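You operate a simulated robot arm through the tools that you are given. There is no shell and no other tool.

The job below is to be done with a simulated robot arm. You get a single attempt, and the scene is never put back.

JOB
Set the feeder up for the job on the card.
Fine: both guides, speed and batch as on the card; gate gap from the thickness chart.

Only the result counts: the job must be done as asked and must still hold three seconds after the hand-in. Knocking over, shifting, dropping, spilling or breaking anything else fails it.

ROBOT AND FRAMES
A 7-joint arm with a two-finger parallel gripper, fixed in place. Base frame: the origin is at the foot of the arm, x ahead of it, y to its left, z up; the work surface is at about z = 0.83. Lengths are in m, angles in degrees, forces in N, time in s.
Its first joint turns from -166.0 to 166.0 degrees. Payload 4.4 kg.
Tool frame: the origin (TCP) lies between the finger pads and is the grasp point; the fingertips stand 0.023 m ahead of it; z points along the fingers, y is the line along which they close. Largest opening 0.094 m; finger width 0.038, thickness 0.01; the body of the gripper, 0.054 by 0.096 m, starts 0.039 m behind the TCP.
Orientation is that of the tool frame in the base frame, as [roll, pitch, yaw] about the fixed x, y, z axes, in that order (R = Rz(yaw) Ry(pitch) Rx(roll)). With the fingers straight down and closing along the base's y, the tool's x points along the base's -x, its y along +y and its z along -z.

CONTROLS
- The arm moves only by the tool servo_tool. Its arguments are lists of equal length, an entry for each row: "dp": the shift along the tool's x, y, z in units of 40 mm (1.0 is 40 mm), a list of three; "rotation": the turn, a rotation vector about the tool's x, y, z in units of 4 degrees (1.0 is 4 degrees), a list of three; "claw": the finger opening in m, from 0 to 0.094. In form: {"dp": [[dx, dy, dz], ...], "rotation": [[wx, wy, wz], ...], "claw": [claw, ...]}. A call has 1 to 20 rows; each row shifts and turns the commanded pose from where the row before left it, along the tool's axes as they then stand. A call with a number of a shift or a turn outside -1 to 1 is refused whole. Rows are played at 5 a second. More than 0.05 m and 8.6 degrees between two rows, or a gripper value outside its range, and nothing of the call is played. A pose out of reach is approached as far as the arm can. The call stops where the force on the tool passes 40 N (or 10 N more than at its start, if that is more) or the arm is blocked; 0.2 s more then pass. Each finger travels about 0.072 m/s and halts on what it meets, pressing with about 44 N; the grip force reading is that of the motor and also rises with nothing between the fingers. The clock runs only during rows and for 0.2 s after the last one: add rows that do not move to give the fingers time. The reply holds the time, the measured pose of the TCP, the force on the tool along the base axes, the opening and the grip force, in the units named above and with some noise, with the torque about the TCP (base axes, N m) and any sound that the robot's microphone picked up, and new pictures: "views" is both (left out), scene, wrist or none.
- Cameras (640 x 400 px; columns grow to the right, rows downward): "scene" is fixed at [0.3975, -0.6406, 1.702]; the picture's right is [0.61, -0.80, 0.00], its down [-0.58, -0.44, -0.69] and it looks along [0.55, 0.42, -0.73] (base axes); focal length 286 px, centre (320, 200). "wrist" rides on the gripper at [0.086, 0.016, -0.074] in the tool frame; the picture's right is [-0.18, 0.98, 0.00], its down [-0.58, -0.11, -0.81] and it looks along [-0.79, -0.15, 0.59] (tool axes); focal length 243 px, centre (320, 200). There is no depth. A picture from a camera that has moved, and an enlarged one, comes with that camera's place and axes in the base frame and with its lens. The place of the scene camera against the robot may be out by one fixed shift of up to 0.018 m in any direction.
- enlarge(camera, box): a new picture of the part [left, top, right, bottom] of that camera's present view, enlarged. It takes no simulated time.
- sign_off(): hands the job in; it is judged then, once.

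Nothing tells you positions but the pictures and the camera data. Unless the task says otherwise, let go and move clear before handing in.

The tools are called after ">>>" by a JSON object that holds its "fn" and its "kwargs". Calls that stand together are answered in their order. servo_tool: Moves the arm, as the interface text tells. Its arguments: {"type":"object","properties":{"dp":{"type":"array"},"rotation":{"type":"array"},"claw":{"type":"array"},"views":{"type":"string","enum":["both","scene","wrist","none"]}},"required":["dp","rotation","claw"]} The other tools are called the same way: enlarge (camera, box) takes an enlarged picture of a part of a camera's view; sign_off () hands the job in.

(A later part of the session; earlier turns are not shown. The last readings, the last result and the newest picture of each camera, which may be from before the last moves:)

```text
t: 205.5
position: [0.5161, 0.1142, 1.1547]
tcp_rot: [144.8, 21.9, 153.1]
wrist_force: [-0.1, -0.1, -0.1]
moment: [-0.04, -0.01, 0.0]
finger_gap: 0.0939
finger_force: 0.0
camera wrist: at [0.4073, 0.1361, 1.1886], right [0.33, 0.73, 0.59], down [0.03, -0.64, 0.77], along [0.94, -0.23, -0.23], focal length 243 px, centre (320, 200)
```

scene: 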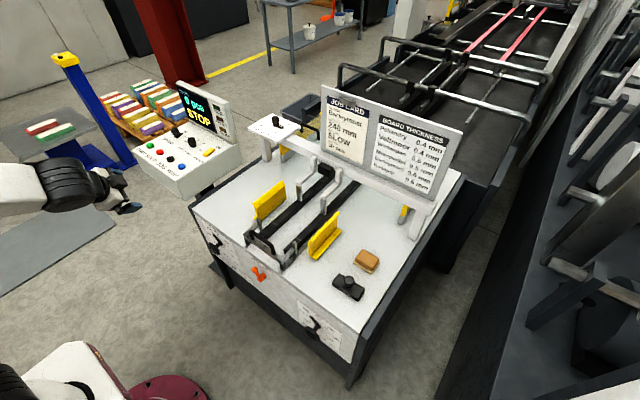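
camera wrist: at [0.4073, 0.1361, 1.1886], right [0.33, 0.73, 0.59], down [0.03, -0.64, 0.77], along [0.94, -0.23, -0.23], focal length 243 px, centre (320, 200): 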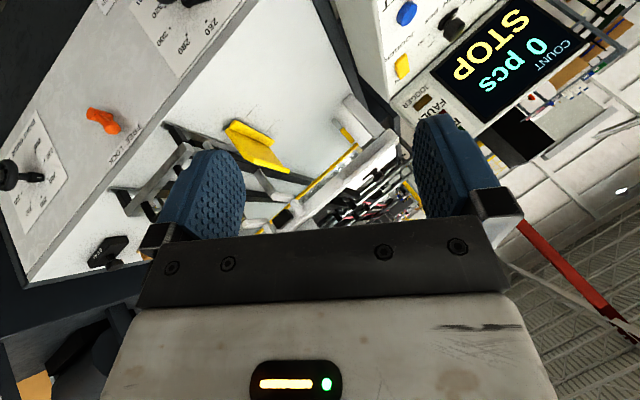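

That freed it, with no limits flagged. At this location I'll try rotating back to straight tool-down.

>>> {"fn": "servo_tool", "kwargs": {"dp": [[0, 0, -0.2], [0, 0, -0.2], [0, 0, -0.2], [0, 0, 0], [0, 0, 0], [0, 0, 0], [0, 0, 0], [0, 0, 0], [0, 0, 0], [0, 0, 0], [0, 0, 0], [0, 0, 0]], "rotation": [[0.6, 0.603, -0.411], [0.6, 0.603, -0.411], [0.6, 0.603, -0.411], [0.6, 0.603, -0.411], [0.6, 0.603, -0.411], [0.6, 0.603, -0.411], [0.6, 0.603, -0.411], [0.6, 0.603, -0.411], [0.6, 0.603, -0.411], [0.6, 0.603, -0.411], [0.6, 0.603, -0.411], [0.6, 0.603, -0.411]], "claw": [0.094, 0.094, 0.094, 0.094, 0.094, 0.094, 0.094, 0.094, 0.094, 0.094, 0.094, 0.094], "views": "none"}}

```text
t: 208.1
position: [0.5154, 0.114, 1.1548]
tcp_rot: [144.7, 21.9, 153.2]
wrist_force: [-0.5, 0.5, 0.0]
moment: [0.0, -0.03, -0.01]
finger_gap: 0.0937
finger_force: 0.0
out of reach, approached as far as the arm can: row 1, 2, 3, 4, 5, 6, 7, 8, 9, 10, 11, 12
```

It's at the limit again here. Near full extension the arm's roll can be shared with other joints, so I'll move up and out to an open high area, then try levelling the tool there.

>>> {"fn": "servo_tool", "kwargs": {"dp": [[-0.975, 0.3, -0.21], [-0.975, 0.3, -0.21], [-0.975, 0.3, -0.21], [-0.975, 0.3, -0.21], [-0.975, 0.3, -0.21], [-0.975, 0.3, -0.21], [-0.975, 0.3, -0.21], [-0.975, 0.3, -0.21], [-0.975, 0.3, -0.21], [-0.975, 0.3, -0.21], [0, 0, 0], [0, 0, 0]], "rotation": [[0, 0, 0], [0, 0, 0], [0, 0, 0], [0, 0, 0], [0, 0, 0], [0, 0, 0], [0, 0, 0], [0, 0, 0], [0, 0, 0], [0, 0, 0], [0.6, 0.6, -0.41], [0.6, 0.6, -0.41]], "claw": [0.094, 0.094, 0.094, 0.094, 0.094, 0.094, 0.094, 0.094, 0.094, 0.094, 0.094, 0.094], "views": "both"}}

```text
t: 210.7
position: [0.7908, 0.0162, 1.2259]
tcp_rot: [151.6, 19.7, 158.9]
wrist_force: [-0.4, 0.5, -0.4]
moment: [0.01, 0.02, -0.03]
finger_gap: 0.0939
finger_force: 0.0
out of reach, approached as far as the arm can: row 1, 2, 3, 4, 5, 6, 7, 8, 9, 10, 11, 12
camera wrist: at [0.6851, 0.0349, 1.2661], right [0.33, 0.8, 0.5], down [0.13, -0.57, 0.81], along [0.94, -0.2, -0.29], focal length 243 px, centre (320, 200)
```

scene: 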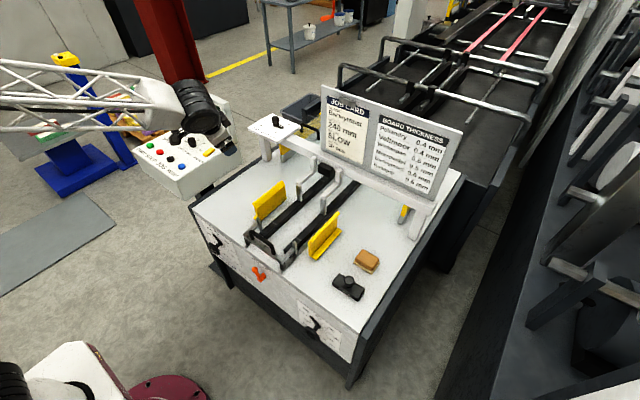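
wrist: 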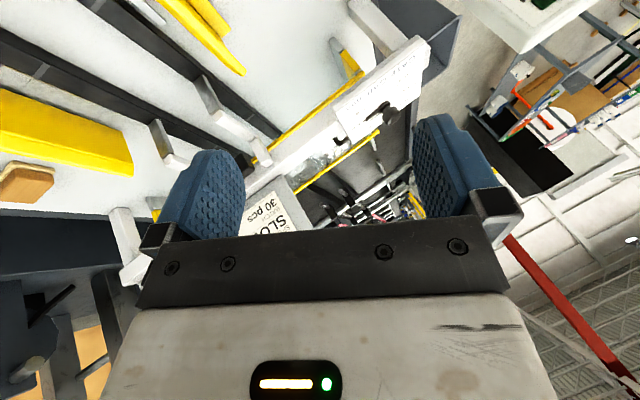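

Moving outward let it level a little. I'll try continuing to level the tool here.

>>> {"fn": "servo_tool", "kwargs": {"dp": [[0, 0, 0], [0, 0, 0], [0, 0, 0], [0, 0, 0], [0, 0, 0], [0, 0, 0]], "rotation": [[0.6, 0.6, -0.41], [0.6, 0.6, -0.41], [0.6, 0.6, -0.41], [0.6, 0.6, -0.41], [0.6, 0.6, -0.41], [0.6, 0.6, -0.41]], "claw": [0.094, 0.094, 0.094, 0.094, 0.094, 0.094], "views": "none"}}

```text
t: 212.1
position: [0.7811, 0.0151, 1.1707]
tcp_rot: [157.9, 16.7, 164.3]
wrist_force: [0.1, 0.7, 0.7]
moment: [0.03, 0.02, -0.01]
finger_gap: 0.0942
finger_force: 0.1
out of reach, approached as far as the arm can: row 1, 2, 3, 4, 5, 6
```

I'll probe which individual directions are limited with small back-and-forth moves, well above the table.

>>> {"fn": "servo_tool", "kwargs": {"dp": [[0, 0, -0.4], [0, 0, 0.4], [0.4, 0, 0], [-0.4, 0, 0], [0, 0.4, 0], [0, -0.4, 0], [0, 0, 0], [0, 0, 0], [0, 0, 0], [0, 0, 0], [0, 0, 0], [0, 0, 0]], "rotation": [[0, 0, 0], [0, 0, 0], [0, 0, 0], [0, 0, 0], [0, 0, 0], [0, 0, 0], [0, -0.7, 0], [0, 0.7, 0], [-0.7, 0, 0], [0.7, 0, 0], [0, 0, 0.7], [0, 0, -0.7]], "claw": [0.094, 0.094, 0.094, 0.094, 0.094, 0.094, 0.094, 0.094, 0.094, 0.094, 0.094, 0.094], "views": "both"}}

```text
t: 214.7
position: [0.7737, 0.0004, 1.1536]
tcp_rot: [157.9, 16.7, 164.1]
wrist_force: [0.2, 0.1, -1.2]
moment: [0.03, -0.02, 0.06]
finger_gap: 0.0938
finger_force: 0.0
out of reach, approached as far as the arm can: row 5, 11
camera wrist: at [0.671, 0.0158, 1.201], right [0.32, 0.86, 0.41], down [0.23, -0.49, 0.84], along [0.92, -0.17, -0.35], focal length 243 px, centre (320, 200)
```

scene: 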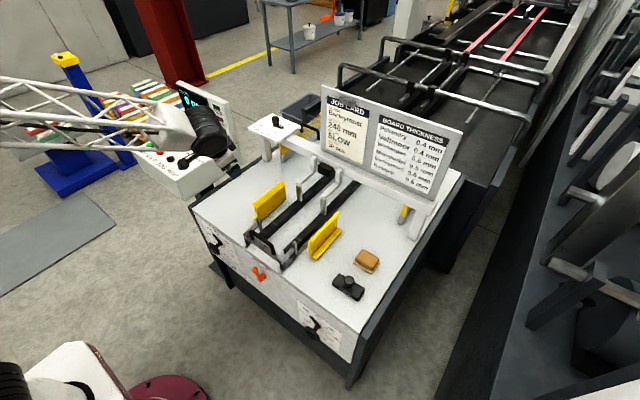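
wrist: 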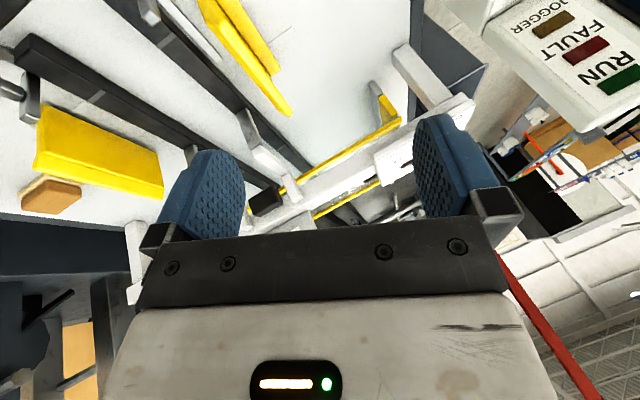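

Now only +y motion and positive roll about the tool axis are blocked, which suggests the last wrist joint is at its upper limit. I'll unwind it by rolling negative about the tool axis.

>>> {"fn": "servo_tool", "kwargs": {"dp": [[0, 0, -0.3], [0, 0, -0.3], [0, 0, 0], [0, 0, 0], [0, 0, 0], [0, 0, 0], [0, 0, 0], [0, 0, 0], [0, 0, 0], [0, 0, 0], [0, 0, 0], [0, 0, 0], [0, 0, 0], [0, 0, 0], [0, 0, 0], [0, 0, 0], [0, 0, 0], [0, 0, 0], [0, 0, 0], [0, 0, 0]], "rotation": [[0, 0, 0], [0, 0, 0], [0, 0, -1], [0, 0, -1], [0, 0, -1], [0, 0, -1], [0, 0, -1], [0, 0, -1], [0, 0, -1], [0, 0, -1], [0, 0, -1], [0, 0, -1], [0, 0, -1], [0, 0, -1], [0, 0, -1], [0, 0, -1], [0, 0, -1], [0, 0, -1], [0, 0, -1], [0, 0, -1]], "claw": [0.094, 0.094, 0.094, 0.094, 0.094, 0.094, 0.094, 0.094, 0.094, 0.094, 0.094, 0.094, 0.094, 0.094, 0.094, 0.094, 0.094, 0.094, 0.094, 0.094], "views": "both"}}

```text
t: 218.9
position: [0.7655, -0.0054, 1.1739]
tcp_rot: [-169.6, 25.6, -118.1]
wrist_force: [-0.3, -0.9, -1.4]
moment: [0.03, -0.01, 0.0]
finger_gap: 0.0943
finger_force: 0.1
camera wrist: at [0.6891, -0.088, 1.2007], right [-0.74, 0.67, -0.08], down [0.05, 0.17, 0.98], along [0.67, 0.72, -0.16], focal length 243 px, centre (320, 200)
```

scene: 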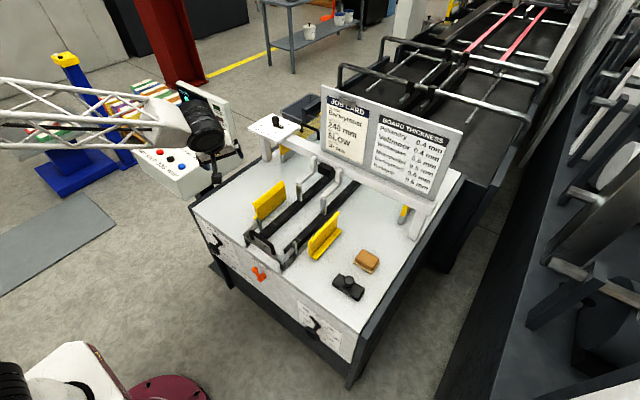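
wrist: 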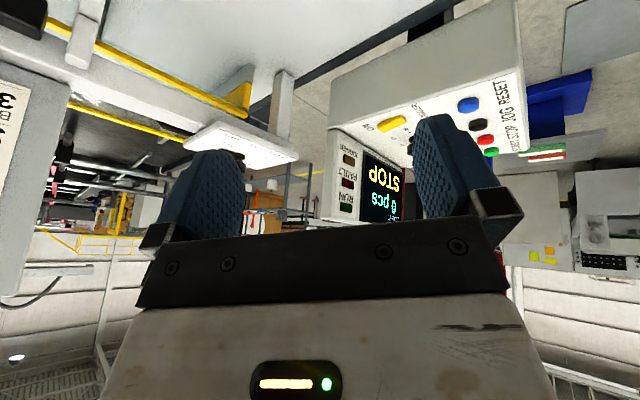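

That freed up. Now levelling the tool to vertical from here.

>>> {"fn": "servo_tool", "kwargs": {"dp": [[0, 0, 0], [0, 0, 0], [0, 0, 0], [0, 0, 0], [0, 0, 0], [0, 0, 0], [0, 0, 0], [0, 0, 0]], "rotation": [[-0.347, 0.918, 0], [-0.347, 0.918, 0], [-0.347, 0.918, 0], [-0.347, 0.918, 0], [-0.347, 0.918, 0], [-0.347, 0.918, 0], [-0.347, 0.918, 0], [0, 0, 0]], "claw": [0.094, 0.094, 0.094, 0.094, 0.094, 0.094, 0.094, 0.094], "views": "both"}}

```text
t: 220.7
position: [0.7652, -0.0077, 1.1731]
tcp_rot: [-173.0, 18.3, -119.4]
wrist_force: [-0.3, 0.1, -0.5]
moment: [0.0, -0.02, 0.0]
finger_gap: 0.0939
finger_force: 0.0
out of reach, approached as far as the arm can: row 3, 4, 5, 6, 7
camera wrist: at [0.6927, -0.0858, 1.2156], right [-0.75, 0.66, -0.06], down [0.15, 0.25, 0.96], along [0.65, 0.7, -0.29], focal length 243 px, centre (320, 200)
```

scene: 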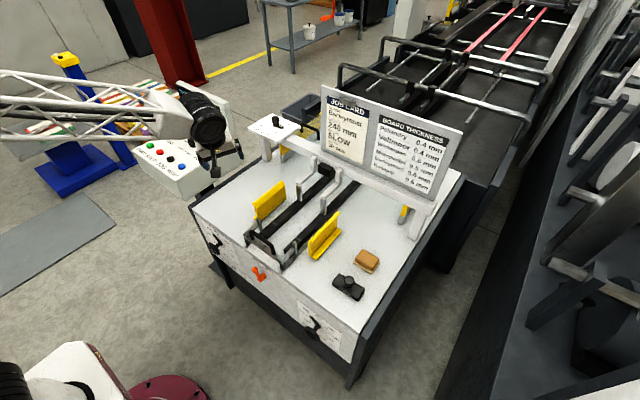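
wrist: 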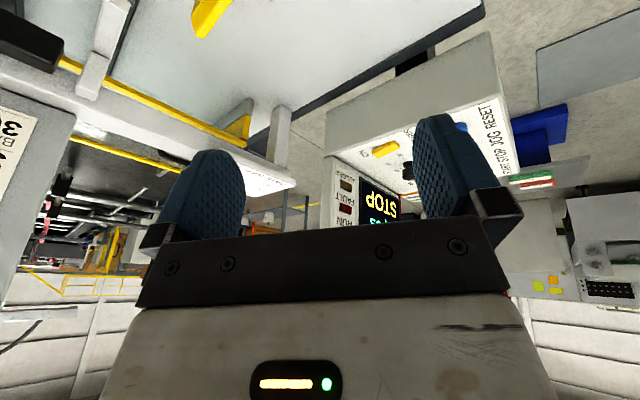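

>>> {"fn": "servo_tool", "kwargs": {"dp": [[0, 0, -0.4], [0, 0, 0.4], [0.4, 0, 0], [-0.4, 0, 0], [-0.4, 0, 0], [0.4, 0, 0], [0, 0.4, 0], [0, -0.4, 0], [0, -0.4, 0], [0, 0.4, 0], [0, 0, 0], [0, 0, 0], [0, 0, 0], [0, 0, 0], [0, 0, 0], [0, 0, 0]], "rotation": [[0, 0, 0], [0, 0, 0], [0, 0, 0], [0, 0, 0], [0, 0, 0], [0, 0, 0], [0, 0, 0], [0, 0, 0], [0, 0, 0], [0, 0, 0], [0, 0, -0.8], [0, 0, 0.8], [0, 0, 0.8], [0, 0, -0.8], [-0.8, -0.3, 0], [0.8, 0.3, 0]], "claw": [0.094, 0.094, 0.094, 0.094, 0.094, 0.094, 0.094, 0.094, 0.094, 0.094, 0.094, 0.094, 0.094, 0.094, 0.094, 0.094], "views": "none"}}

```text
t: 224.1
position: [0.7662, -0.0075, 1.1739]
tcp_rot: [-172.9, 18.4, -119.3]
wrist_force: [0.1, -0.3, -0.2]
moment: [0.06, 0.01, -0.03]
finger_gap: 0.0941
finger_force: 0.1
```

All small moves are free now, with only full levelling limited. I'll raise the arm high, nearly stretched in open space, and level it there.

>>> {"fn": "servo_tool", "kwargs": {"dp": [[-0.314, -0.116, -0.942], [-0.314, -0.116, -0.942], [-0.314, -0.116, -0.942], [-0.314, -0.116, -0.942], [-0.314, -0.116, -0.942], [-0.314, -0.116, -0.942], [-0.314, -0.116, -0.942], [-0.314, -0.116, -0.942], [0, 0, 0], [0, 0, 0], [0, 0, 0], [0, 0, 0], [0, 0, 0], [0, 0, 0]], "rotation": [[0, 0, 0], [0, 0, 0], [0, 0, 0], [0, 0, 0], [0, 0, 0], [0, 0, 0], [0, 0, 0], [0, 0, 0], [-0.347, 0.918, 0], [-0.347, 0.918, 0], [-0.347, 0.918, 0], [-0.347, 0.918, 0], [-0.347, 0.918, 0], [0, 0, 0]], "claw": [0.094, 0.094, 0.094, 0.094, 0.094, 0.094, 0.094, 0.094, 0.094, 0.094, 0.094, 0.094, 0.094, 0.094], "views": "both"}}

```text
t: 227.1
position: [0.7605, -0.024, 1.2783]
tcp_rot: [175.4, 14.7, -119.8]
wrist_force: [0.9, 0.2, -0.3]
moment: [0.01, 0.02, -0.01]
finger_gap: 0.094
finger_force: 0.0
out of reach, approached as far as the arm can: row 4, 5, 6, 7, 8, 9, 10, 11, 12, 13
camera wrist: at [0.7024, -0.109, 1.3304], right [-0.77, 0.62, 0.12], down [0.33, 0.23, 0.92], along [0.54, 0.75, -0.38], focal length 243 px, centre (320, 200)
```

scene: 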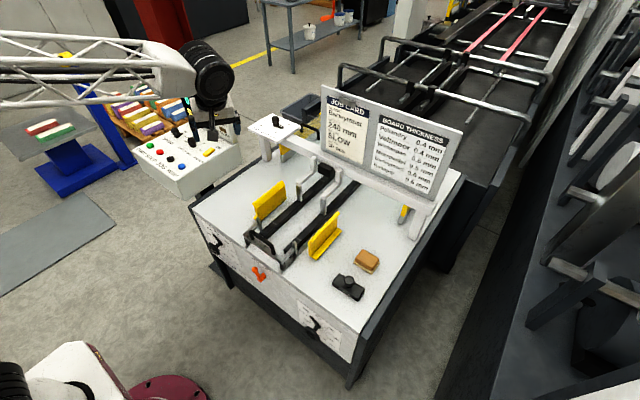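
wrist: 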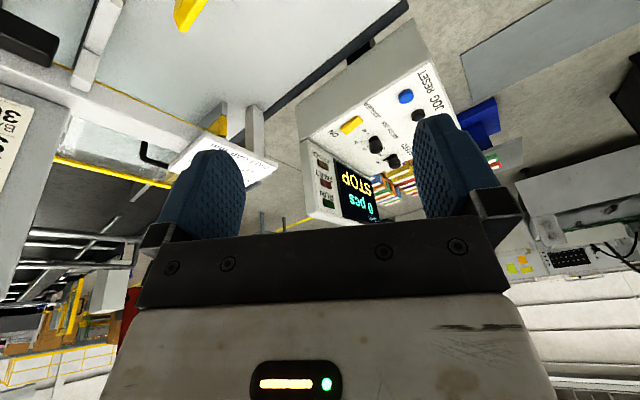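

The arm looks to be in a normal elbow-up posture now. I'll roll back toward the original tool yaw and move toward the known-good starting pose.

>>> {"fn": "servo_tool", "kwargs": {"dp": [[0, 0, -0.5], [0, 0, -0.5], [0, 0, 0], [0, 0, 0], [0, 0, 0], [0, 0, 0], [0, 0, 0], [0, 0, 0], [0, 0, 0], [0, 0, 0], [0, 0, 0], [0, 0, 0], [0, 0, 0], [0, 0, 0], [0, 0, 0], [0, 0, 0]], "rotation": [[0, 0, 0], [0, 0, 0], [0, 0, 1], [0, 0, 1], [0, 0, 1], [0, 0, 1], [0, 0, 1], [0, 0, 1], [0, 0, 1], [0, 0, 1], [0, 0, 1], [0, 0, 1], [0, 0, 1], [0, 0, 1], [0, 0, 1], [0, 0, 0]], "claw": [0.094, 0.094, 0.094, 0.094, 0.094, 0.094, 0.094, 0.094, 0.094, 0.094, 0.094, 0.094, 0.094, 0.094, 0.094, 0.094], "views": "none"}}

```text
t: 230.5
position: [0.7596, -0.0352, 1.3159]
tcp_rot: [165.4, 5.6, -171.8]
wrist_force: [0.5, -0.4, -0.2]
moment: [-0.01, 0.0, 0.02]
finger_gap: 0.0939
finger_force: 0.0
```

No limits flagged. Levelling now.

>>> {"fn": "servo_tool", "kwargs": {"dp": [[0, 0, 0], [0, 0, 0], [0, 0, 0], [0, 0, 0], [0, 0, 0], [0, 0, 0], [0, 0, 0]], "rotation": [[0.9, 0, 0], [0.9, 0, 0], [0.9, 0, 0], [0.9, 0, 0], [0, 0.7, 0], [0, 0.7, 0], [0, 0, 0]], "claw": [0.094, 0.094, 0.094, 0.094, 0.094, 0.094, 0.094], "views": "both"}}

```text
t: 232.1
position: [0.7584, -0.0353, 1.315]
tcp_rot: [164.8, 4.0, -171.4]
wrist_force: [0.0, 0.2, 0.1]
moment: [0.01, -0.01, -0.02]
finger_gap: 0.0938
finger_force: 0.0
out of reach, approached as far as the arm can: row 1, 2, 3, 4, 6
camera wrist: at [0.6698, -0.0526, 1.387], right [0.02, 0.96, 0.27], down [0.57, -0.23, 0.79], along [0.82, 0.14, -0.55], focal length 243 px, centre (320, 200)
```

scene: 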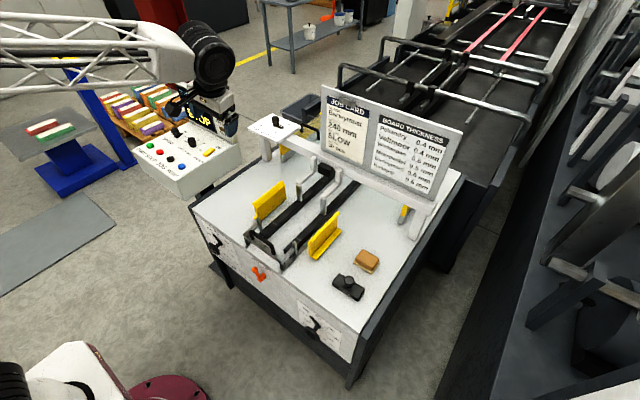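
wrist: 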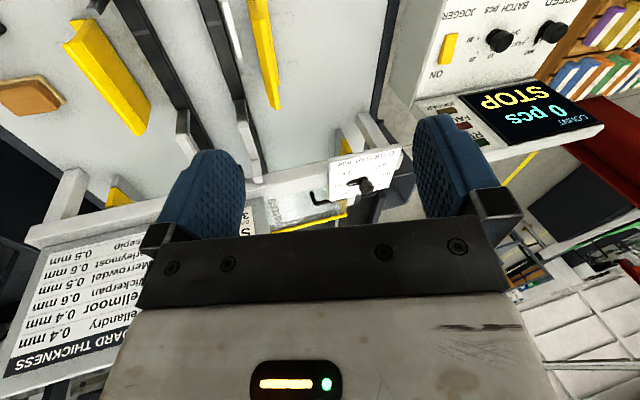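

>>> {"fn": "servo_tool", "kwargs": {"dp": [[0, 0.4, 0], [0, -0.4, 0], [0, -0.4, 0], [0, 0.4, 0], [0.4, 0, 0], [-0.4, 0, 0], [-0.4, 0, 0], [0.4, 0, 0], [0, 0, -0.4], [0, 0, 0.4], [0, 0, 0], [0, 0, 0], [0, 0, 0], [0, 0, 0], [0, 0, 0], [0, 0, 0]], "rotation": [[0, 0, 0], [0, 0, 0], [0, 0, 0], [0, 0, 0], [0, 0, 0], [0, 0, 0], [0, 0, 0], [0, 0, 0], [0, 0, 0], [0, 0, 0], [0, 0, 0.8], [0, 0, -0.8], [0, 0, -0.8], [0, 0, 0.8], [0, 0.8, 0], [0, -0.8, 0]], "claw": [0.094, 0.094, 0.094, 0.094, 0.094, 0.094, 0.094, 0.094, 0.094, 0.094, 0.094, 0.094, 0.094, 0.094, 0.094, 0.094], "views": "none"}}

```text
t: 235.5
position: [0.7589, -0.0339, 1.3174]
tcp_rot: [164.9, 4.1, -171.3]
wrist_force: [-0.6, -0.4, -1.2]
moment: [0.02, 0.02, -0.02]
finger_gap: 0.0942
finger_force: 0.1
```

Only the roll that would level the tool is blocked, so the wrist is in its flipped branch. I'll look at the forearm direction to plan an unflip through the straight-wrist pose in open air.

>>> {"fn": "enlarge", "kwargs": {"camera": "scene", "box": [0, 0, 260, 160]}}

```text
2.46 times, centred on (130, 80) of scene
camera zoom: at [0.3975, -0.6406, 1.702], right [0.61, -0.8, 0.0], down [-0.58, -0.44, -0.69], along [0.55, 0.42, -0.73], focal length 705 px, centre (788, 495)
```

zoom: 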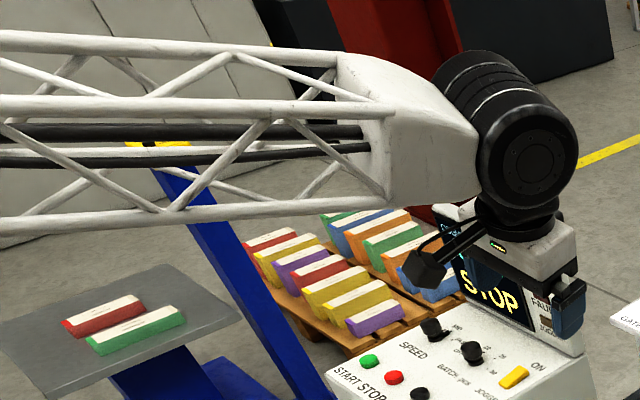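

The forearm points roughly along (0.95, -0.17, -0.22). I'll swing the gripper about the wrist, in open air, up through the forearm direction and beyond.

>>> {"fn": "servo_tool", "kwargs": {"dp": [[-0.3225, -0.134, 0], [-0.3225, -0.134, 0], [-0.3225, -0.134, 0], [-0.3225, -0.134, 0], [-0.3225, -0.134, 0], [-0.3225, -0.134, 0], [-0.3225, -0.134, 0], [-0.3225, -0.134, 0], [-0.3225, -0.134, 0], [-0.3225, -0.134, 0], [-0.3225, -0.134, 0], [-0.3225, -0.134, 0], [-0.3225, -0.134, 0], [-0.3225, -0.134, 0], [-0.3225, -0.134, 0], [-0.3225, -0.134, 0]], "rotation": [[0.384, -0.924, 0], [0.384, -0.924, 0], [0.384, -0.924, 0], [0.384, -0.924, 0], [0.384, -0.924, 0], [0.384, -0.924, 0], [0.384, -0.924, 0], [0.384, -0.924, 0], [0.384, -0.924, 0], [0.384, -0.924, 0], [0.384, -0.924, 0], [0.384, -0.924, 0], [0.384, -0.924, 0], [0.384, -0.924, 0], [0.384, -0.924, 0], [0.384, -0.924, 0]], "claw": [0.094, 0.094, 0.094, 0.094, 0.094, 0.094, 0.094, 0.094, 0.094, 0.094, 0.094, 0.094, 0.094, 0.094, 0.094, 0.094], "views": "scene"}}

```text
t: 238.9
position: [0.9196, -0.1114, 1.3359]
tcp_rot: [-170.2, 62.8, -174.4]
wrist_force: [-0.4, -0.7, -0.2]
moment: [0.01, 0.01, 0.0]
finger_gap: 0.0942
finger_force: 0.0
out of reach, approached as far as the arm can: row 4, 5, 6, 7, 8, 10, 11, 14
```

scene: 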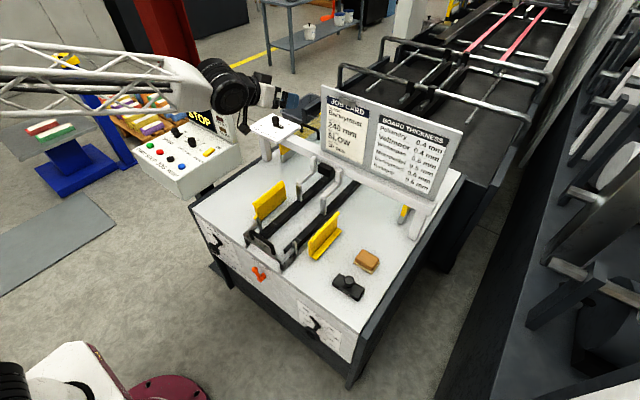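

>>> {"fn": "servo_tool", "kwargs": {"dp": [[-0.3225, -0.134, 0], [-0.3225, -0.134, 0], [-0.3225, -0.134, 0], [-0.3225, -0.134, 0], [-0.3225, -0.134, 0], [-0.3225, -0.134, 0], [-0.3225, -0.134, 0], [-0.3225, -0.134, 0], [-0.3225, -0.134, 0], [-0.3225, -0.134, 0], [-0.3225, -0.134, 0], [-0.3225, -0.134, 0]], "rotation": [[0.384, -0.924, 0], [0.384, -0.924, 0], [0.384, -0.924, 0], [0.384, -0.924, 0], [0.384, -0.924, 0], [0.384, -0.924, 0], [0.384, -0.924, 0], [0.384, -0.924, 0], [0.384, -0.924, 0], [0.384, -0.924, 0], [0.384, -0.924, 0], [0.384, -0.924, 0]], "claw": [0.094, 0.094, 0.094, 0.094, 0.094, 0.094, 0.094, 0.094, 0.094, 0.094, 0.094, 0.094], "views": "scene"}}

```text
t: 241.5
position: [0.9252, -0.1574, 1.4943]
tcp_rot: [-17.0, 69.7, -37.3]
wrist_force: [0.5, 0.9, -0.2]
moment: [-0.01, 0.01, -0.01]
finger_gap: 0.0937
finger_force: 0.1
```

scene: 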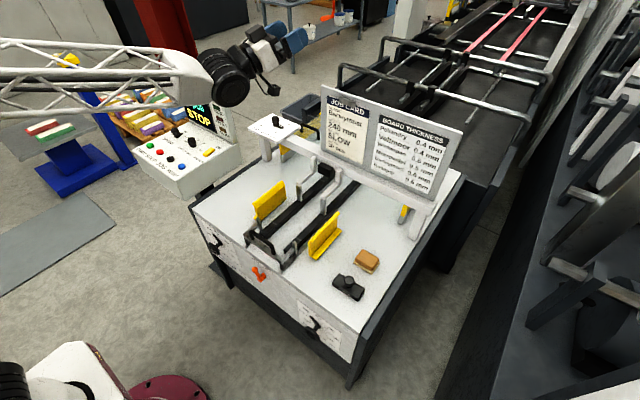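

The wrist passed through straight without any limit flagged. Now I'll rotate the gripper around the forearm axis to bring it back to the lower side the other way round.

>>> {"fn": "servo_tool", "kwargs": {"dp": [[0.0733, -0.1766, 0], [0.0733, -0.1766, 0], [0.0733, -0.1766, 0], [0.0733, -0.1766, 0], [0.0733, -0.1766, 0], [0.0733, -0.1766, 0], [0.0733, -0.1766, 0], [0.0733, -0.1766, 0], [0.0733, -0.1766, 0], [0.0733, -0.1766, 0], [0.0733, -0.1766, 0], [0.0733, -0.1766, 0], [0.0733, -0.1766, 0], [0.0733, -0.1766, 0], [0.0733, -0.1766, 0], [0.0733, -0.1766, 0], [0.0733, -0.1766, 0], [0.0733, -0.1766, 0], [0.0733, -0.1766, 0], [0.0733, -0.1766, 0]], "rotation": [[0.506, 0.21, 0.83], [0.506, 0.21, 0.83], [0.506, 0.21, 0.83], [0.506, 0.21, 0.83], [0.506, 0.21, 0.83], [0.506, 0.21, 0.83], [0.506, 0.21, 0.83], [0.506, 0.21, 0.83], [0.506, 0.21, 0.83], [0.506, 0.21, 0.83], [0.506, 0.21, 0.83], [0.506, 0.21, 0.83], [0.506, 0.21, 0.83], [0.506, 0.21, 0.83], [0.506, 0.21, 0.83], [0.506, 0.21, 0.83], [0.506, 0.21, 0.83], [0.506, 0.21, 0.83], [0.506, 0.21, 0.83], [0.506, 0.21, 0.83]], "claw": [0.094, 0.094, 0.094, 0.094, 0.094, 0.094, 0.094, 0.094, 0.094, 0.094, 0.094, 0.094, 0.094, 0.094, 0.094, 0.094, 0.094, 0.094, 0.094, 0.094], "views": "scene"}}

```text
t: 245.7
position: [0.8867, -0.237, 1.3826]
tcp_rot: [105.1, 24.4, 51.9]
wrist_force: [-1.0, 0.6, -0.2]
moment: [0.01, -0.01, 0.02]
finger_gap: 0.0941
finger_force: 0.0
```

scene: 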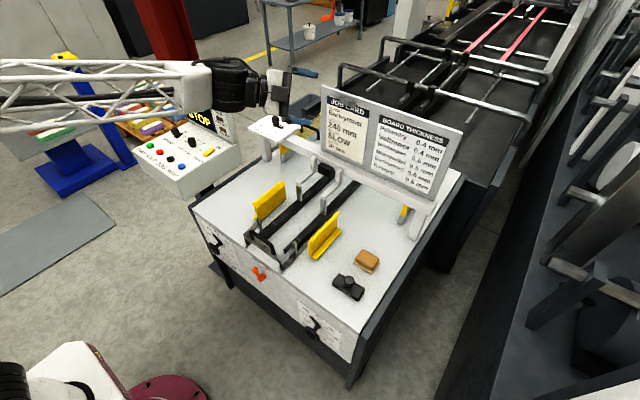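

>>> {"fn": "servo_tool", "kwargs": {"dp": [[0.0733, -0.1766, 0], [0.0733, -0.1766, 0], [0.0733, -0.1766, 0], [0.0733, -0.1766, 0], [0.0733, -0.1766, 0], [0.0733, -0.1766, 0], [0.0733, -0.1766, 0], [0.0733, -0.1766, 0], [0.0733, -0.1766, 0], [0.0733, -0.1766, 0], [0.0733, -0.1766, 0], [0.0733, -0.1766, 0], [0.0733, -0.1766, 0], [0.0733, -0.1766, 0], [0.0733, -0.1766, 0], [0.0733, -0.1766, 0], [0.0733, -0.1766, 0], [0.0733, -0.1766, 0], [0.0733, -0.1766, 0], [0.0733, -0.1766, 0]], "rotation": [[0.506, 0.21, 0.83], [0.506, 0.21, 0.83], [0.506, 0.21, 0.83], [0.506, 0.21, 0.83], [0.506, 0.21, 0.83], [0.506, 0.21, 0.83], [0.506, 0.21, 0.83], [0.506, 0.21, 0.83], [0.506, 0.21, 0.83], [0.506, 0.21, 0.83], [0.506, 0.21, 0.83], [0.506, 0.21, 0.83], [0.506, 0.21, 0.83], [0.506, 0.21, 0.83], [0.506, 0.21, 0.83], [0.506, 0.21, 0.83], [0.506, 0.21, 0.83], [0.506, 0.21, 0.83], [0.506, 0.21, 0.83], [0.506, 0.21, 0.83]], "claw": [0.094, 0.094, 0.094, 0.094, 0.094, 0.094, 0.094, 0.094, 0.094, 0.094, 0.094, 0.094, 0.094, 0.094, 0.094, 0.094, 0.094, 0.094, 0.094, 0.094], "views": "scene"}}

```text
t: 249.9
position: [0.8792, -0.1366, 1.2821]
tcp_rot: [154.6, -37.0, 24.2]
wrist_force: [0.1, 0.1, -0.6]
moment: [-0.01, 0.02, 0.01]
finger_gap: 0.0939
finger_force: 0.1
```

scene: 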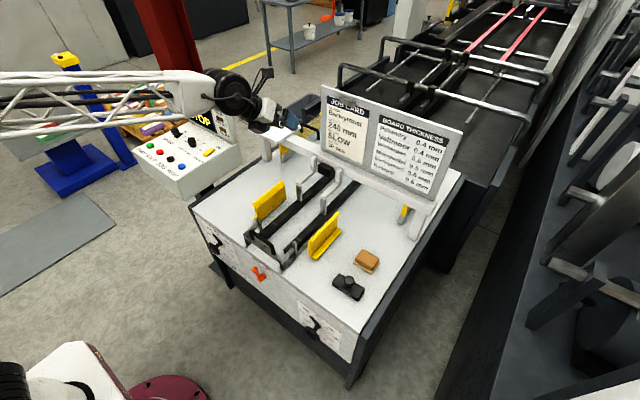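

All clear, and the gripper is on the lower side now. Levelling to vertical from here.

>>> {"fn": "servo_tool", "kwargs": {"dp": [[-0.303, -0.1726, 0], [-0.303, -0.1726, 0], [-0.303, -0.1726, 0], [-0.303, -0.1726, 0], [-0.303, -0.1726, 0], [-0.303, -0.1726, 0], [-0.303, -0.1726, 0], [-0.303, -0.1726, 0], [-0.303, -0.1726, 0], [-0.303, -0.1726, 0], [-0.303, -0.1726, 0], [0, 0, 0]], "rotation": [[0.492, -0.864, 0], [0.492, -0.864, 0], [0.492, -0.864, 0], [0.492, -0.864, 0], [0.492, -0.864, 0], [0.492, -0.864, 0], [0.492, -0.864, 0], [0.492, -0.864, 0], [0.492, -0.864, 0], [0.492, -0.864, 0], [0.492, -0.864, 0], [0, 0, 0]], "claw": [0.094, 0.094, 0.094, 0.094, 0.094, 0.094, 0.094, 0.094, 0.094, 0.094, 0.094, 0.094], "views": "both"}}

```text
t: 252.5
position: [0.7471, -0.1018, 1.2213]
tcp_rot: [179.8, 0.0, 15.5]
wrist_force: [0.6, -1.1, 0.1]
moment: [0.02, -0.01, -0.01]
finger_gap: 0.0941
finger_force: 0.1
camera wrist: at [0.8352, -0.0956, 1.2971], right [0.09, -1.0, 0.0], down [-0.59, -0.05, 0.81], along [-0.8, -0.07, -0.59], focal length 243 px, centre (320, 200)
```

scene: 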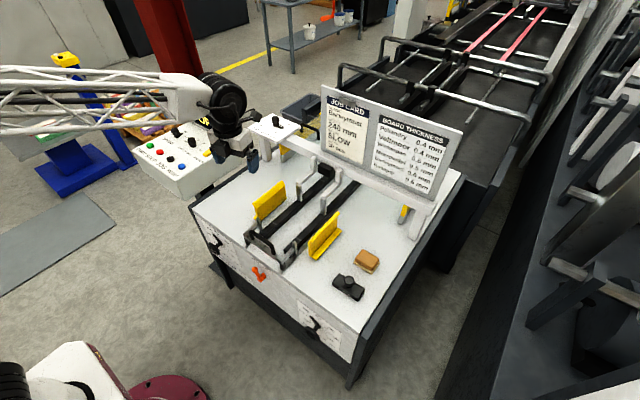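
wrist: 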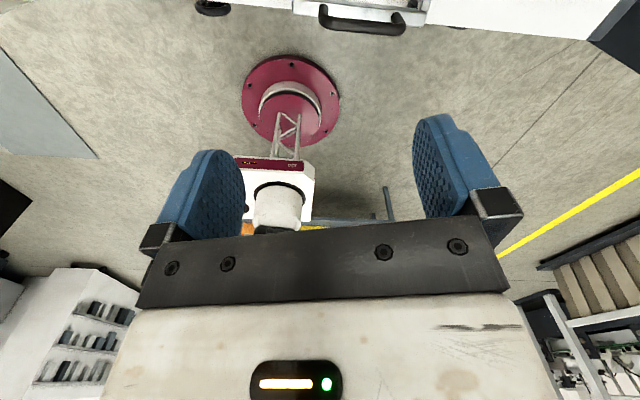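

Unflipped: the tool is vertical with no limits. It's rolled 180° from before, so I'll roll back to put the camera on the robot side.

>>> {"fn": "servo_tool", "kwargs": {"dp": [[0, 0, 0], [0, 0, 0], [0, 0, 0], [0, 0, 0], [0, 0, 0], [0, 0, 0], [0, 0, 0], [0, 0, 0], [0, 0, 0], [0, 0, 0], [0, 0, 0], [0, 0, 0], [0, 0, 0], [0, 0, 0], [0, 0, 0], [0, 0, 0], [0, 0, 0], [0, 0, 0], [0, 0, 0], [0, 0, 0]], "rotation": [[0, 0, -1], [0, 0, -1], [0, 0, -1], [0, 0, -1], [0, 0, -1], [0, 0, -1], [0, 0, -1], [0, 0, -1], [0, 0, -1], [0, 0, -1], [0, 0, -1], [0, 0, -1], [0, 0, -1], [0, 0, -1], [0, 0, -1], [0, 0, -1], [0, 0, -1], [0, 0, -1], [0, 0, -1], [0, 0, -1]], "claw": [0.094, 0.094, 0.094, 0.094, 0.094, 0.094, 0.094, 0.094, 0.094, 0.094, 0.094, 0.094, 0.094, 0.094, 0.094, 0.094, 0.094, 0.094, 0.094, 0.094], "views": "none"}}

>>> {"fn": "servo_tool", "kwargs": {"dp": [[0, 0, 0], [0, 0, 0], [0, 0, 0], [0, 0, 0], [0, 0, 0], [0, 0, 0], [0, 0, 0], [0, 0, 0], [0, 0, 0], [0, 0, 0], [0, 0, 0], [0, 0, 0], [0, 0, 0], [0, 0, 0], [0, 0, 0], [0, 0, 0], [0, 0, 0], [0, 0, 0], [0, 0, 0], [0, 0, 0]], "rotation": [[0, 0, -1], [0, 0, -1], [0, 0, -1], [0, 0, -1], [0, 0, -1], [0, 0, -1], [0, 0, -1], [0, 0, -1], [0, 0, -1], [0, 0, -1], [0, 0, -1], [0, 0, -1], [0, 0, -1], [0, 0, -1], [0, 0, -1], [0, 0, -1], [0, 0, -1], [0, 0, -1], [0, 0, -1], [0, 0, -1]], "claw": [0.094, 0.094, 0.094, 0.094, 0.094, 0.094, 0.094, 0.094, 0.094, 0.094, 0.094, 0.094, 0.094, 0.094, 0.094, 0.094, 0.094, 0.094, 0.094, 0.094], "views": "both"}}

```text
t: 256.7
position: [0.7466, -0.1053, 1.2205]
tcp_rot: [180.0, 0.2, 95.5]
wrist_force: [-1.0, 0.6, -0.6]
moment: [0.0, 0.02, 0.04]
finger_gap: 0.0941
finger_force: 0.1
```

```text
t: 260.9
position: [0.746, -0.1044, 1.2227]
tcp_rot: [179.9, 0.1, 175.6]
wrist_force: [0.0, -0.2, 1.0]
moment: [-0.01, 0.05, 0.01]
finger_gap: 0.0941
finger_force: 0.0
camera wrist: at [0.6626, -0.0808, 1.2967], right [0.26, 0.97, 0.0], down [0.57, -0.15, 0.81], along [0.78, -0.21, -0.59], focal length 243 px, centre (320, 200)
```

scene: 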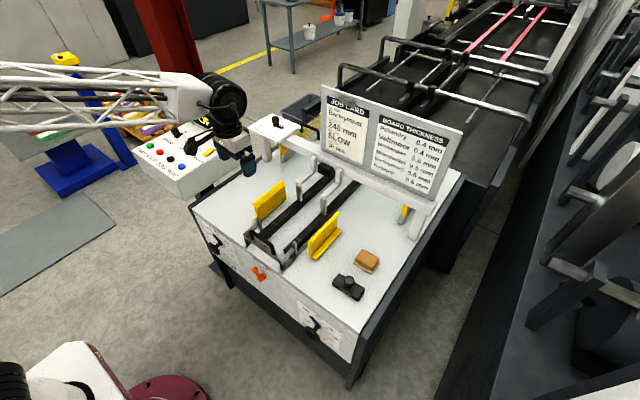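
wrist: 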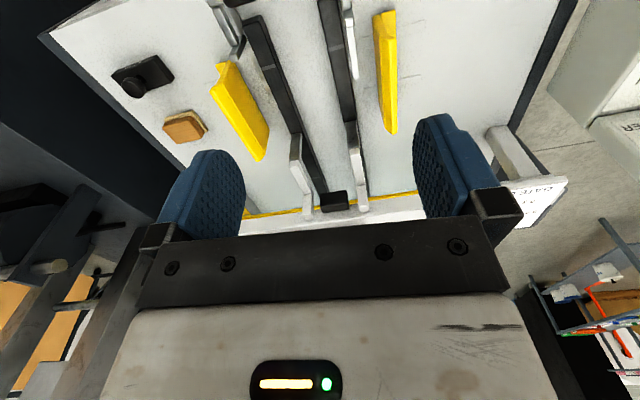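

Fully back to nominal. Now I'll move to a viewing position above the console to read the speed and batch dials closely.

>>> {"fn": "servo_tool", "kwargs": {"dp": [[0.154, 0.927, -0.138], [0.154, 0.927, -0.138], [0.154, 0.927, -0.138], [0.154, 0.927, -0.138], [0.154, 0.927, -0.138], [0.154, 0.927, -0.138], [0.154, 0.927, -0.138], [0.154, 0.927, -0.138], [0.154, 0.927, -0.138], [0.154, 0.927, -0.138], [0.154, 0.927, -0.138], [0.154, 0.927, -0.138], [0.154, 0.927, -0.138], [0.154, 0.927, -0.138], [0, 0, 0], [0, 0, 0]], "rotation": [[0, 0, 0], [0, 0, 0], [0, 0, 0], [0, 0, 0], [0, 0, 0], [0, 0, 0], [0, 0, 0], [0, 0, 0], [0, 0, 0], [0, 0, 0], [0, 0, 0], [0, 0, 0], [0, 0, 0], [0, 0, 0], [0, 0, -1], [0, 0, -0.1]], "claw": [0.094, 0.094, 0.094, 0.094, 0.094, 0.094, 0.094, 0.094, 0.094, 0.094, 0.094, 0.094, 0.094, 0.094, 0.094, 0.094], "views": "both"}}

>>> {"fn": "enlarge", "kwargs": {"camera": "wrist", "box": [240, 40, 450, 190]}}

```text
t: 264.3
position: [0.6999, 0.4226, 1.2989]
tcp_rot: [179.9, 0.0, -180.0]
wrist_force: [-1.0, 0.4, -0.6]
moment: [0.01, 0.04, 0.01]
finger_gap: 0.0942
finger_force: 0.1
camera wrist: at [0.6136, 0.4381, 1.3736], right [0.18, 0.98, 0.0], down [0.58, -0.11, 0.81], along [0.79, -0.15, -0.59], focal length 243 px, centre (320, 200)
```

scene: 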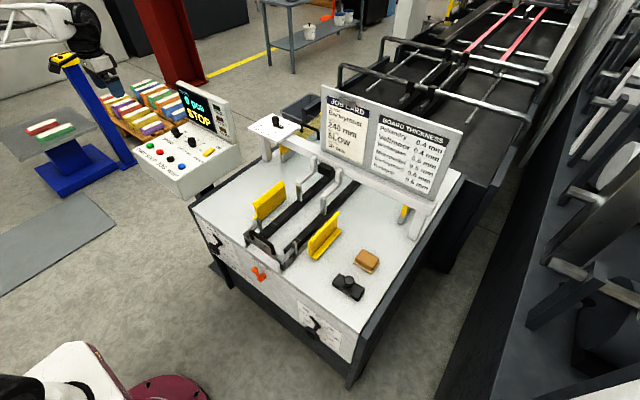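
wrist: 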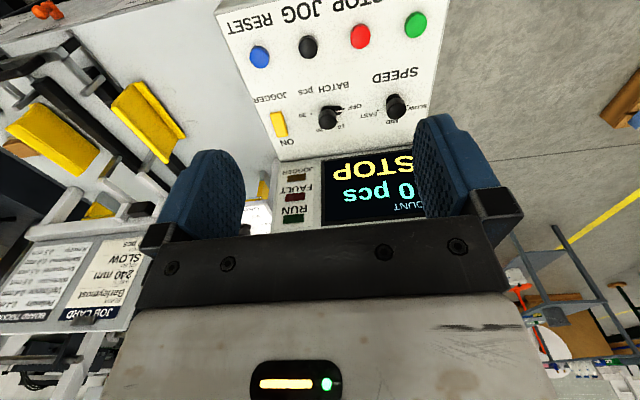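

```text
2.67 times, centred on (345, 115) of wrist
camera zoom: at [0.6136, 0.4381, 1.3736], right [0.18, 0.98, 0.0], down [0.58, -0.11, 0.81], along [0.79, -0.15, -0.59], focal length 647 px, centre (253, 427)
```

zoom: 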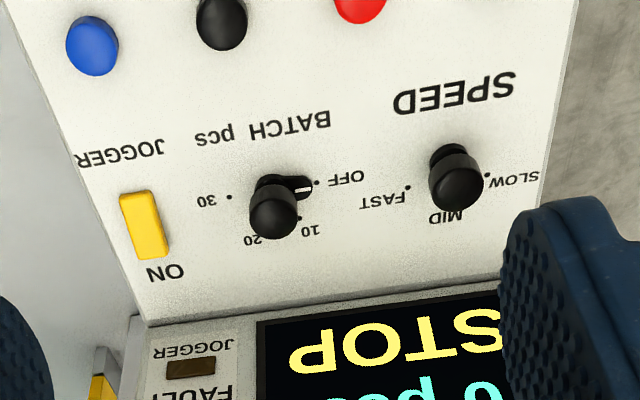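

>>> {"fn": "enlarge", "kwargs": {"camera": "scene", "box": [160, 115, 230, 165]}}

>>> {"fn": "enlarge", "kwargs": {"camera": "wrist", "box": [365, 70, 435, 130]}}

>>> {"fn": "enlarge", "kwargs": {"camera": "wrist", "box": [290, 80, 370, 140]}}

```text
8.00 times, centred on (195, 140) of scene
camera zoom: at [0.3975, -0.6406, 1.702], right [0.61, -0.8, 0.0], down [-0.58, -0.44, -0.69], along [0.55, 0.42, -0.73], focal length 2290 px, centre (1320, 680)
```

zoom: 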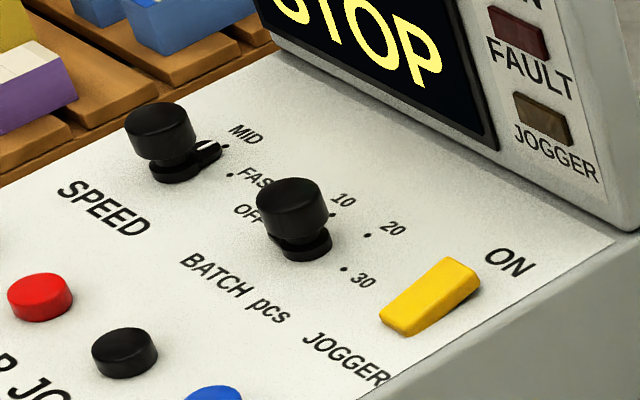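

```text
6.67 times, centred on (400, 100) of wrist
camera zoom: at [0.6136, 0.4381, 1.3736], right [0.18, 0.98, 0.0], down [0.58, -0.11, 0.81], along [0.79, -0.15, -0.59], focal length 1618 px, centre (-213, 867)
```

zoom: 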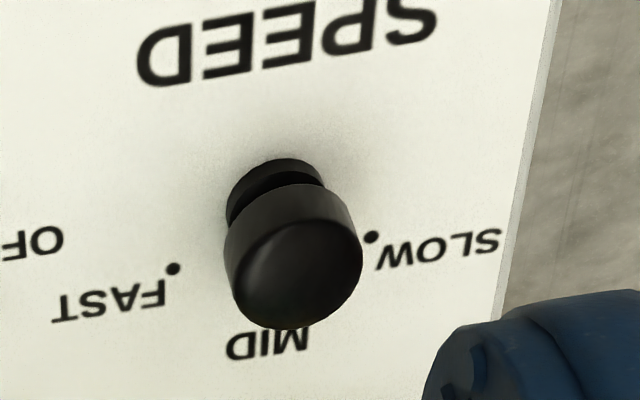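

```text
6.67 times, centred on (330, 110) of wrist
camera zoom: at [0.6136, 0.4381, 1.3736], right [0.18, 0.98, 0.0], down [0.58, -0.11, 0.81], along [0.79, -0.15, -0.59], focal length 1618 px, centre (253, 800)
```

zoom: 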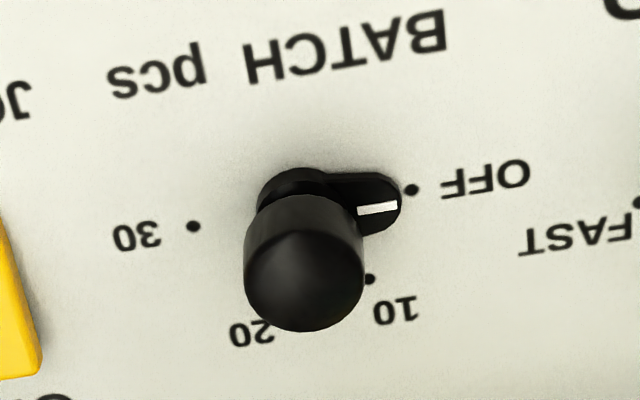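

The layout is clear. BATCH is centred near (0.874, 0.403) with OFF left and 30 right, so it needs 180° clockwise. SPEED is centred near (0.875, 0.521), sits at MID, and SLOW is 60° counter-clockwise. For the batch knob I'll pre-roll the gripper by -120° so I can turn +180° in a single grip.

>>> {"fn": "servo_tool", "kwargs": {"dp": [[0, 0, 0], [0, 0, 0], [0, 0, 0], [0, 0, 0], [0, 0, 0], [0, 0, 0], [0, 0, 0], [0, 0, 0], [0, 0, 0], [0, 0, 0], [0, 0, 0], [0, 0, 0], [0, 0, 0], [0, 0, 0], [0, 0, 0], [0, 0, 0], [0, 0, 0], [0, 0, 0], [0, 0, 0], [0, 0, 0]], "rotation": [[0, 0, -1], [0, 0, -1], [0, 0, -1], [0, 0, -1], [0, 0, -1], [0, 0, -1], [0, 0, -1], [0, 0, -1], [0, 0, -1], [0, 0, -1], [0, 0, -1], [0, 0, -1], [0, 0, -1], [0, 0, -1], [0, 0, -1], [0, 0, -1], [0, 0, -1], [0, 0, -1], [0, 0, -1], [0, 0, -1]], "claw": [0.094, 0.094, 0.094, 0.094, 0.094, 0.094, 0.094, 0.094, 0.094, 0.094, 0.094, 0.094, 0.094, 0.094, 0.094, 0.094, 0.094, 0.094, 0.094, 0.094], "views": "none"}}

>>> {"fn": "servo_tool", "kwargs": {"dp": [[0, 0, 0], [0, 0, 0], [0, 0, 0], [0, 0, 0], [0, 0, 0], [0, 0, 0], [0, 0, 0], [0, 0, 0], [0, 0, 0], [0, 0, 0], [0, 0, 0]], "rotation": [[0, 0, -1], [0, 0, -1], [0, 0, -1], [0, 0, -1], [0, 0, -1], [0, 0, -1], [0, 0, -1], [0, 0, -1], [0, 0, -1], [0, 0, -1], [0, 0, 0]], "claw": [0.07, 0.07, 0.07, 0.07, 0.07, 0.07, 0.07, 0.07, 0.07, 0.07, 0.07], "views": "both"}}

```text
t: 268.5
position: [0.6998, 0.4216, 1.2966]
tcp_rot: [-179.8, 0.0, -100.0]
wrist_force: [0.4, 0.3, 0.6]
moment: [-0.04, 0.0, -0.03]
finger_gap: 0.0941
finger_force: 0.1
```

```text
t: 270.9
position: [0.6998, 0.4188, 1.2969]
tcp_rot: [-179.9, -0.1, -59.9]
wrist_force: [-0.1, 0.1, -0.3]
moment: [0.0, -0.02, 0.03]
finger_gap: 0.0701
finger_force: 0.0
camera wrist: at [0.7296, 0.3372, 1.3731], right [-0.94, -0.33, 0.0], down [-0.2, 0.56, 0.81], along [-0.27, 0.76, -0.59], focal length 243 px, centre (320, 200)
```

scene: 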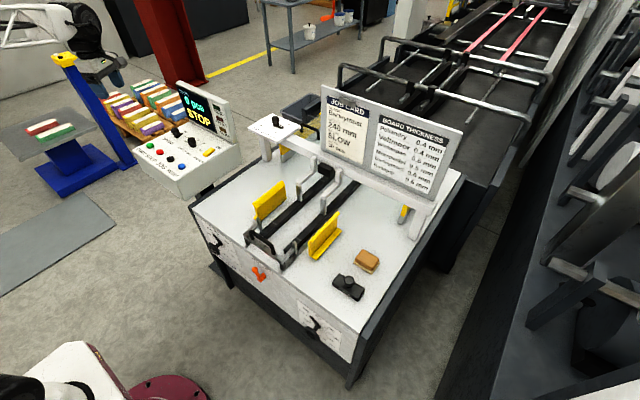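
wrist: 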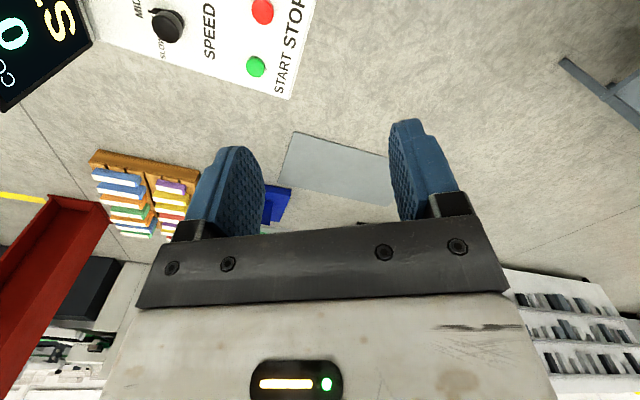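

>>> {"fn": "servo_tool", "kwargs": {"dp": [[0.315, -0.446, 0.741], [0.315, -0.446, 0.741], [0.315, -0.446, 0.741], [0.315, -0.446, 0.741], [0.315, -0.446, 0.741], [0.315, -0.446, 0.741], [0.315, -0.446, 0.741], [0.315, -0.446, 0.741], [0, 0, 0]], "rotation": [[0, 0, 0], [0, 0, 0], [0, 0, 0], [0, 0, 0], [0, 0, 0], [0, 0, 0], [0, 0, 0], [0, 0, 0], [0, 0, 0]], "claw": [0.07, 0.07, 0.07, 0.07, 0.07, 0.07, 0.07, 0.07, 0.07], "views": "both"}}

>>> {"fn": "enlarge", "kwargs": {"camera": "scene", "box": [140, 80, 260, 200]}}

```text
t: 272.9
position: [0.8756, 0.4068, 1.06]
tcp_rot: [-179.9, -0.1, -60.1]
wrist_force: [-0.4, -0.4, -1.3]
moment: [-0.03, 0.0, 0.0]
finger_gap: 0.0698
finger_force: 0.0
camera wrist: at [0.9049, 0.3225, 1.1356], right [-0.94, -0.33, 0.0], down [-0.2, 0.56, 0.81], along [-0.27, 0.76, -0.59], focal length 243 px, centre (320, 200)
```

scene: 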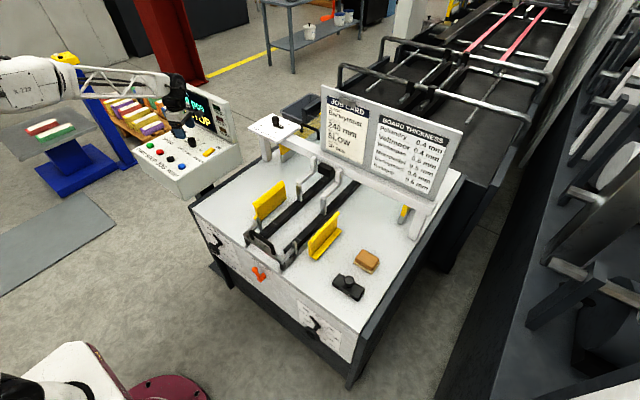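
wrist: 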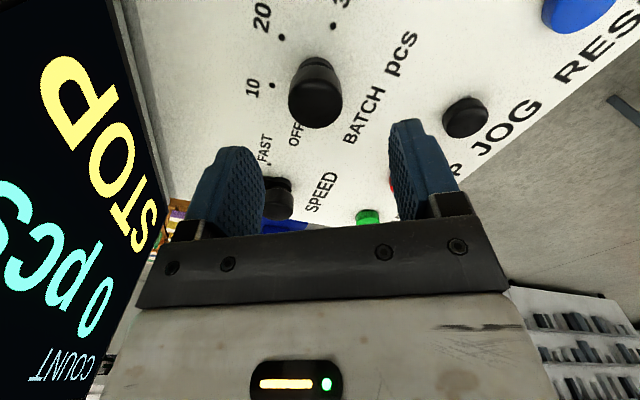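

```text
3.33 times, centred on (200, 140) of scene
camera zoom: at [0.3975, -0.6406, 1.702], right [0.61, -0.8, 0.0], down [-0.58, -0.44, -0.69], along [0.55, 0.42, -0.73], focal length 954 px, centre (720, 400)
```

zoom: 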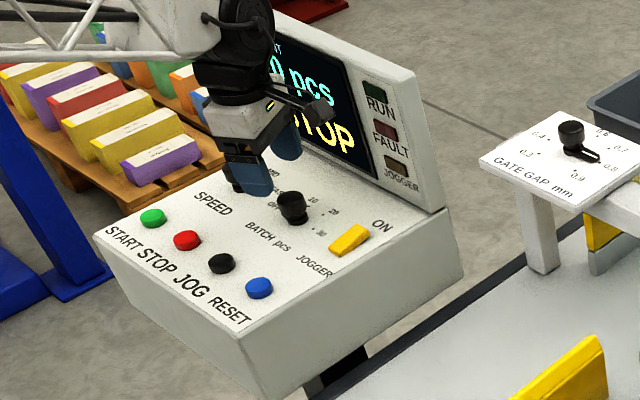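

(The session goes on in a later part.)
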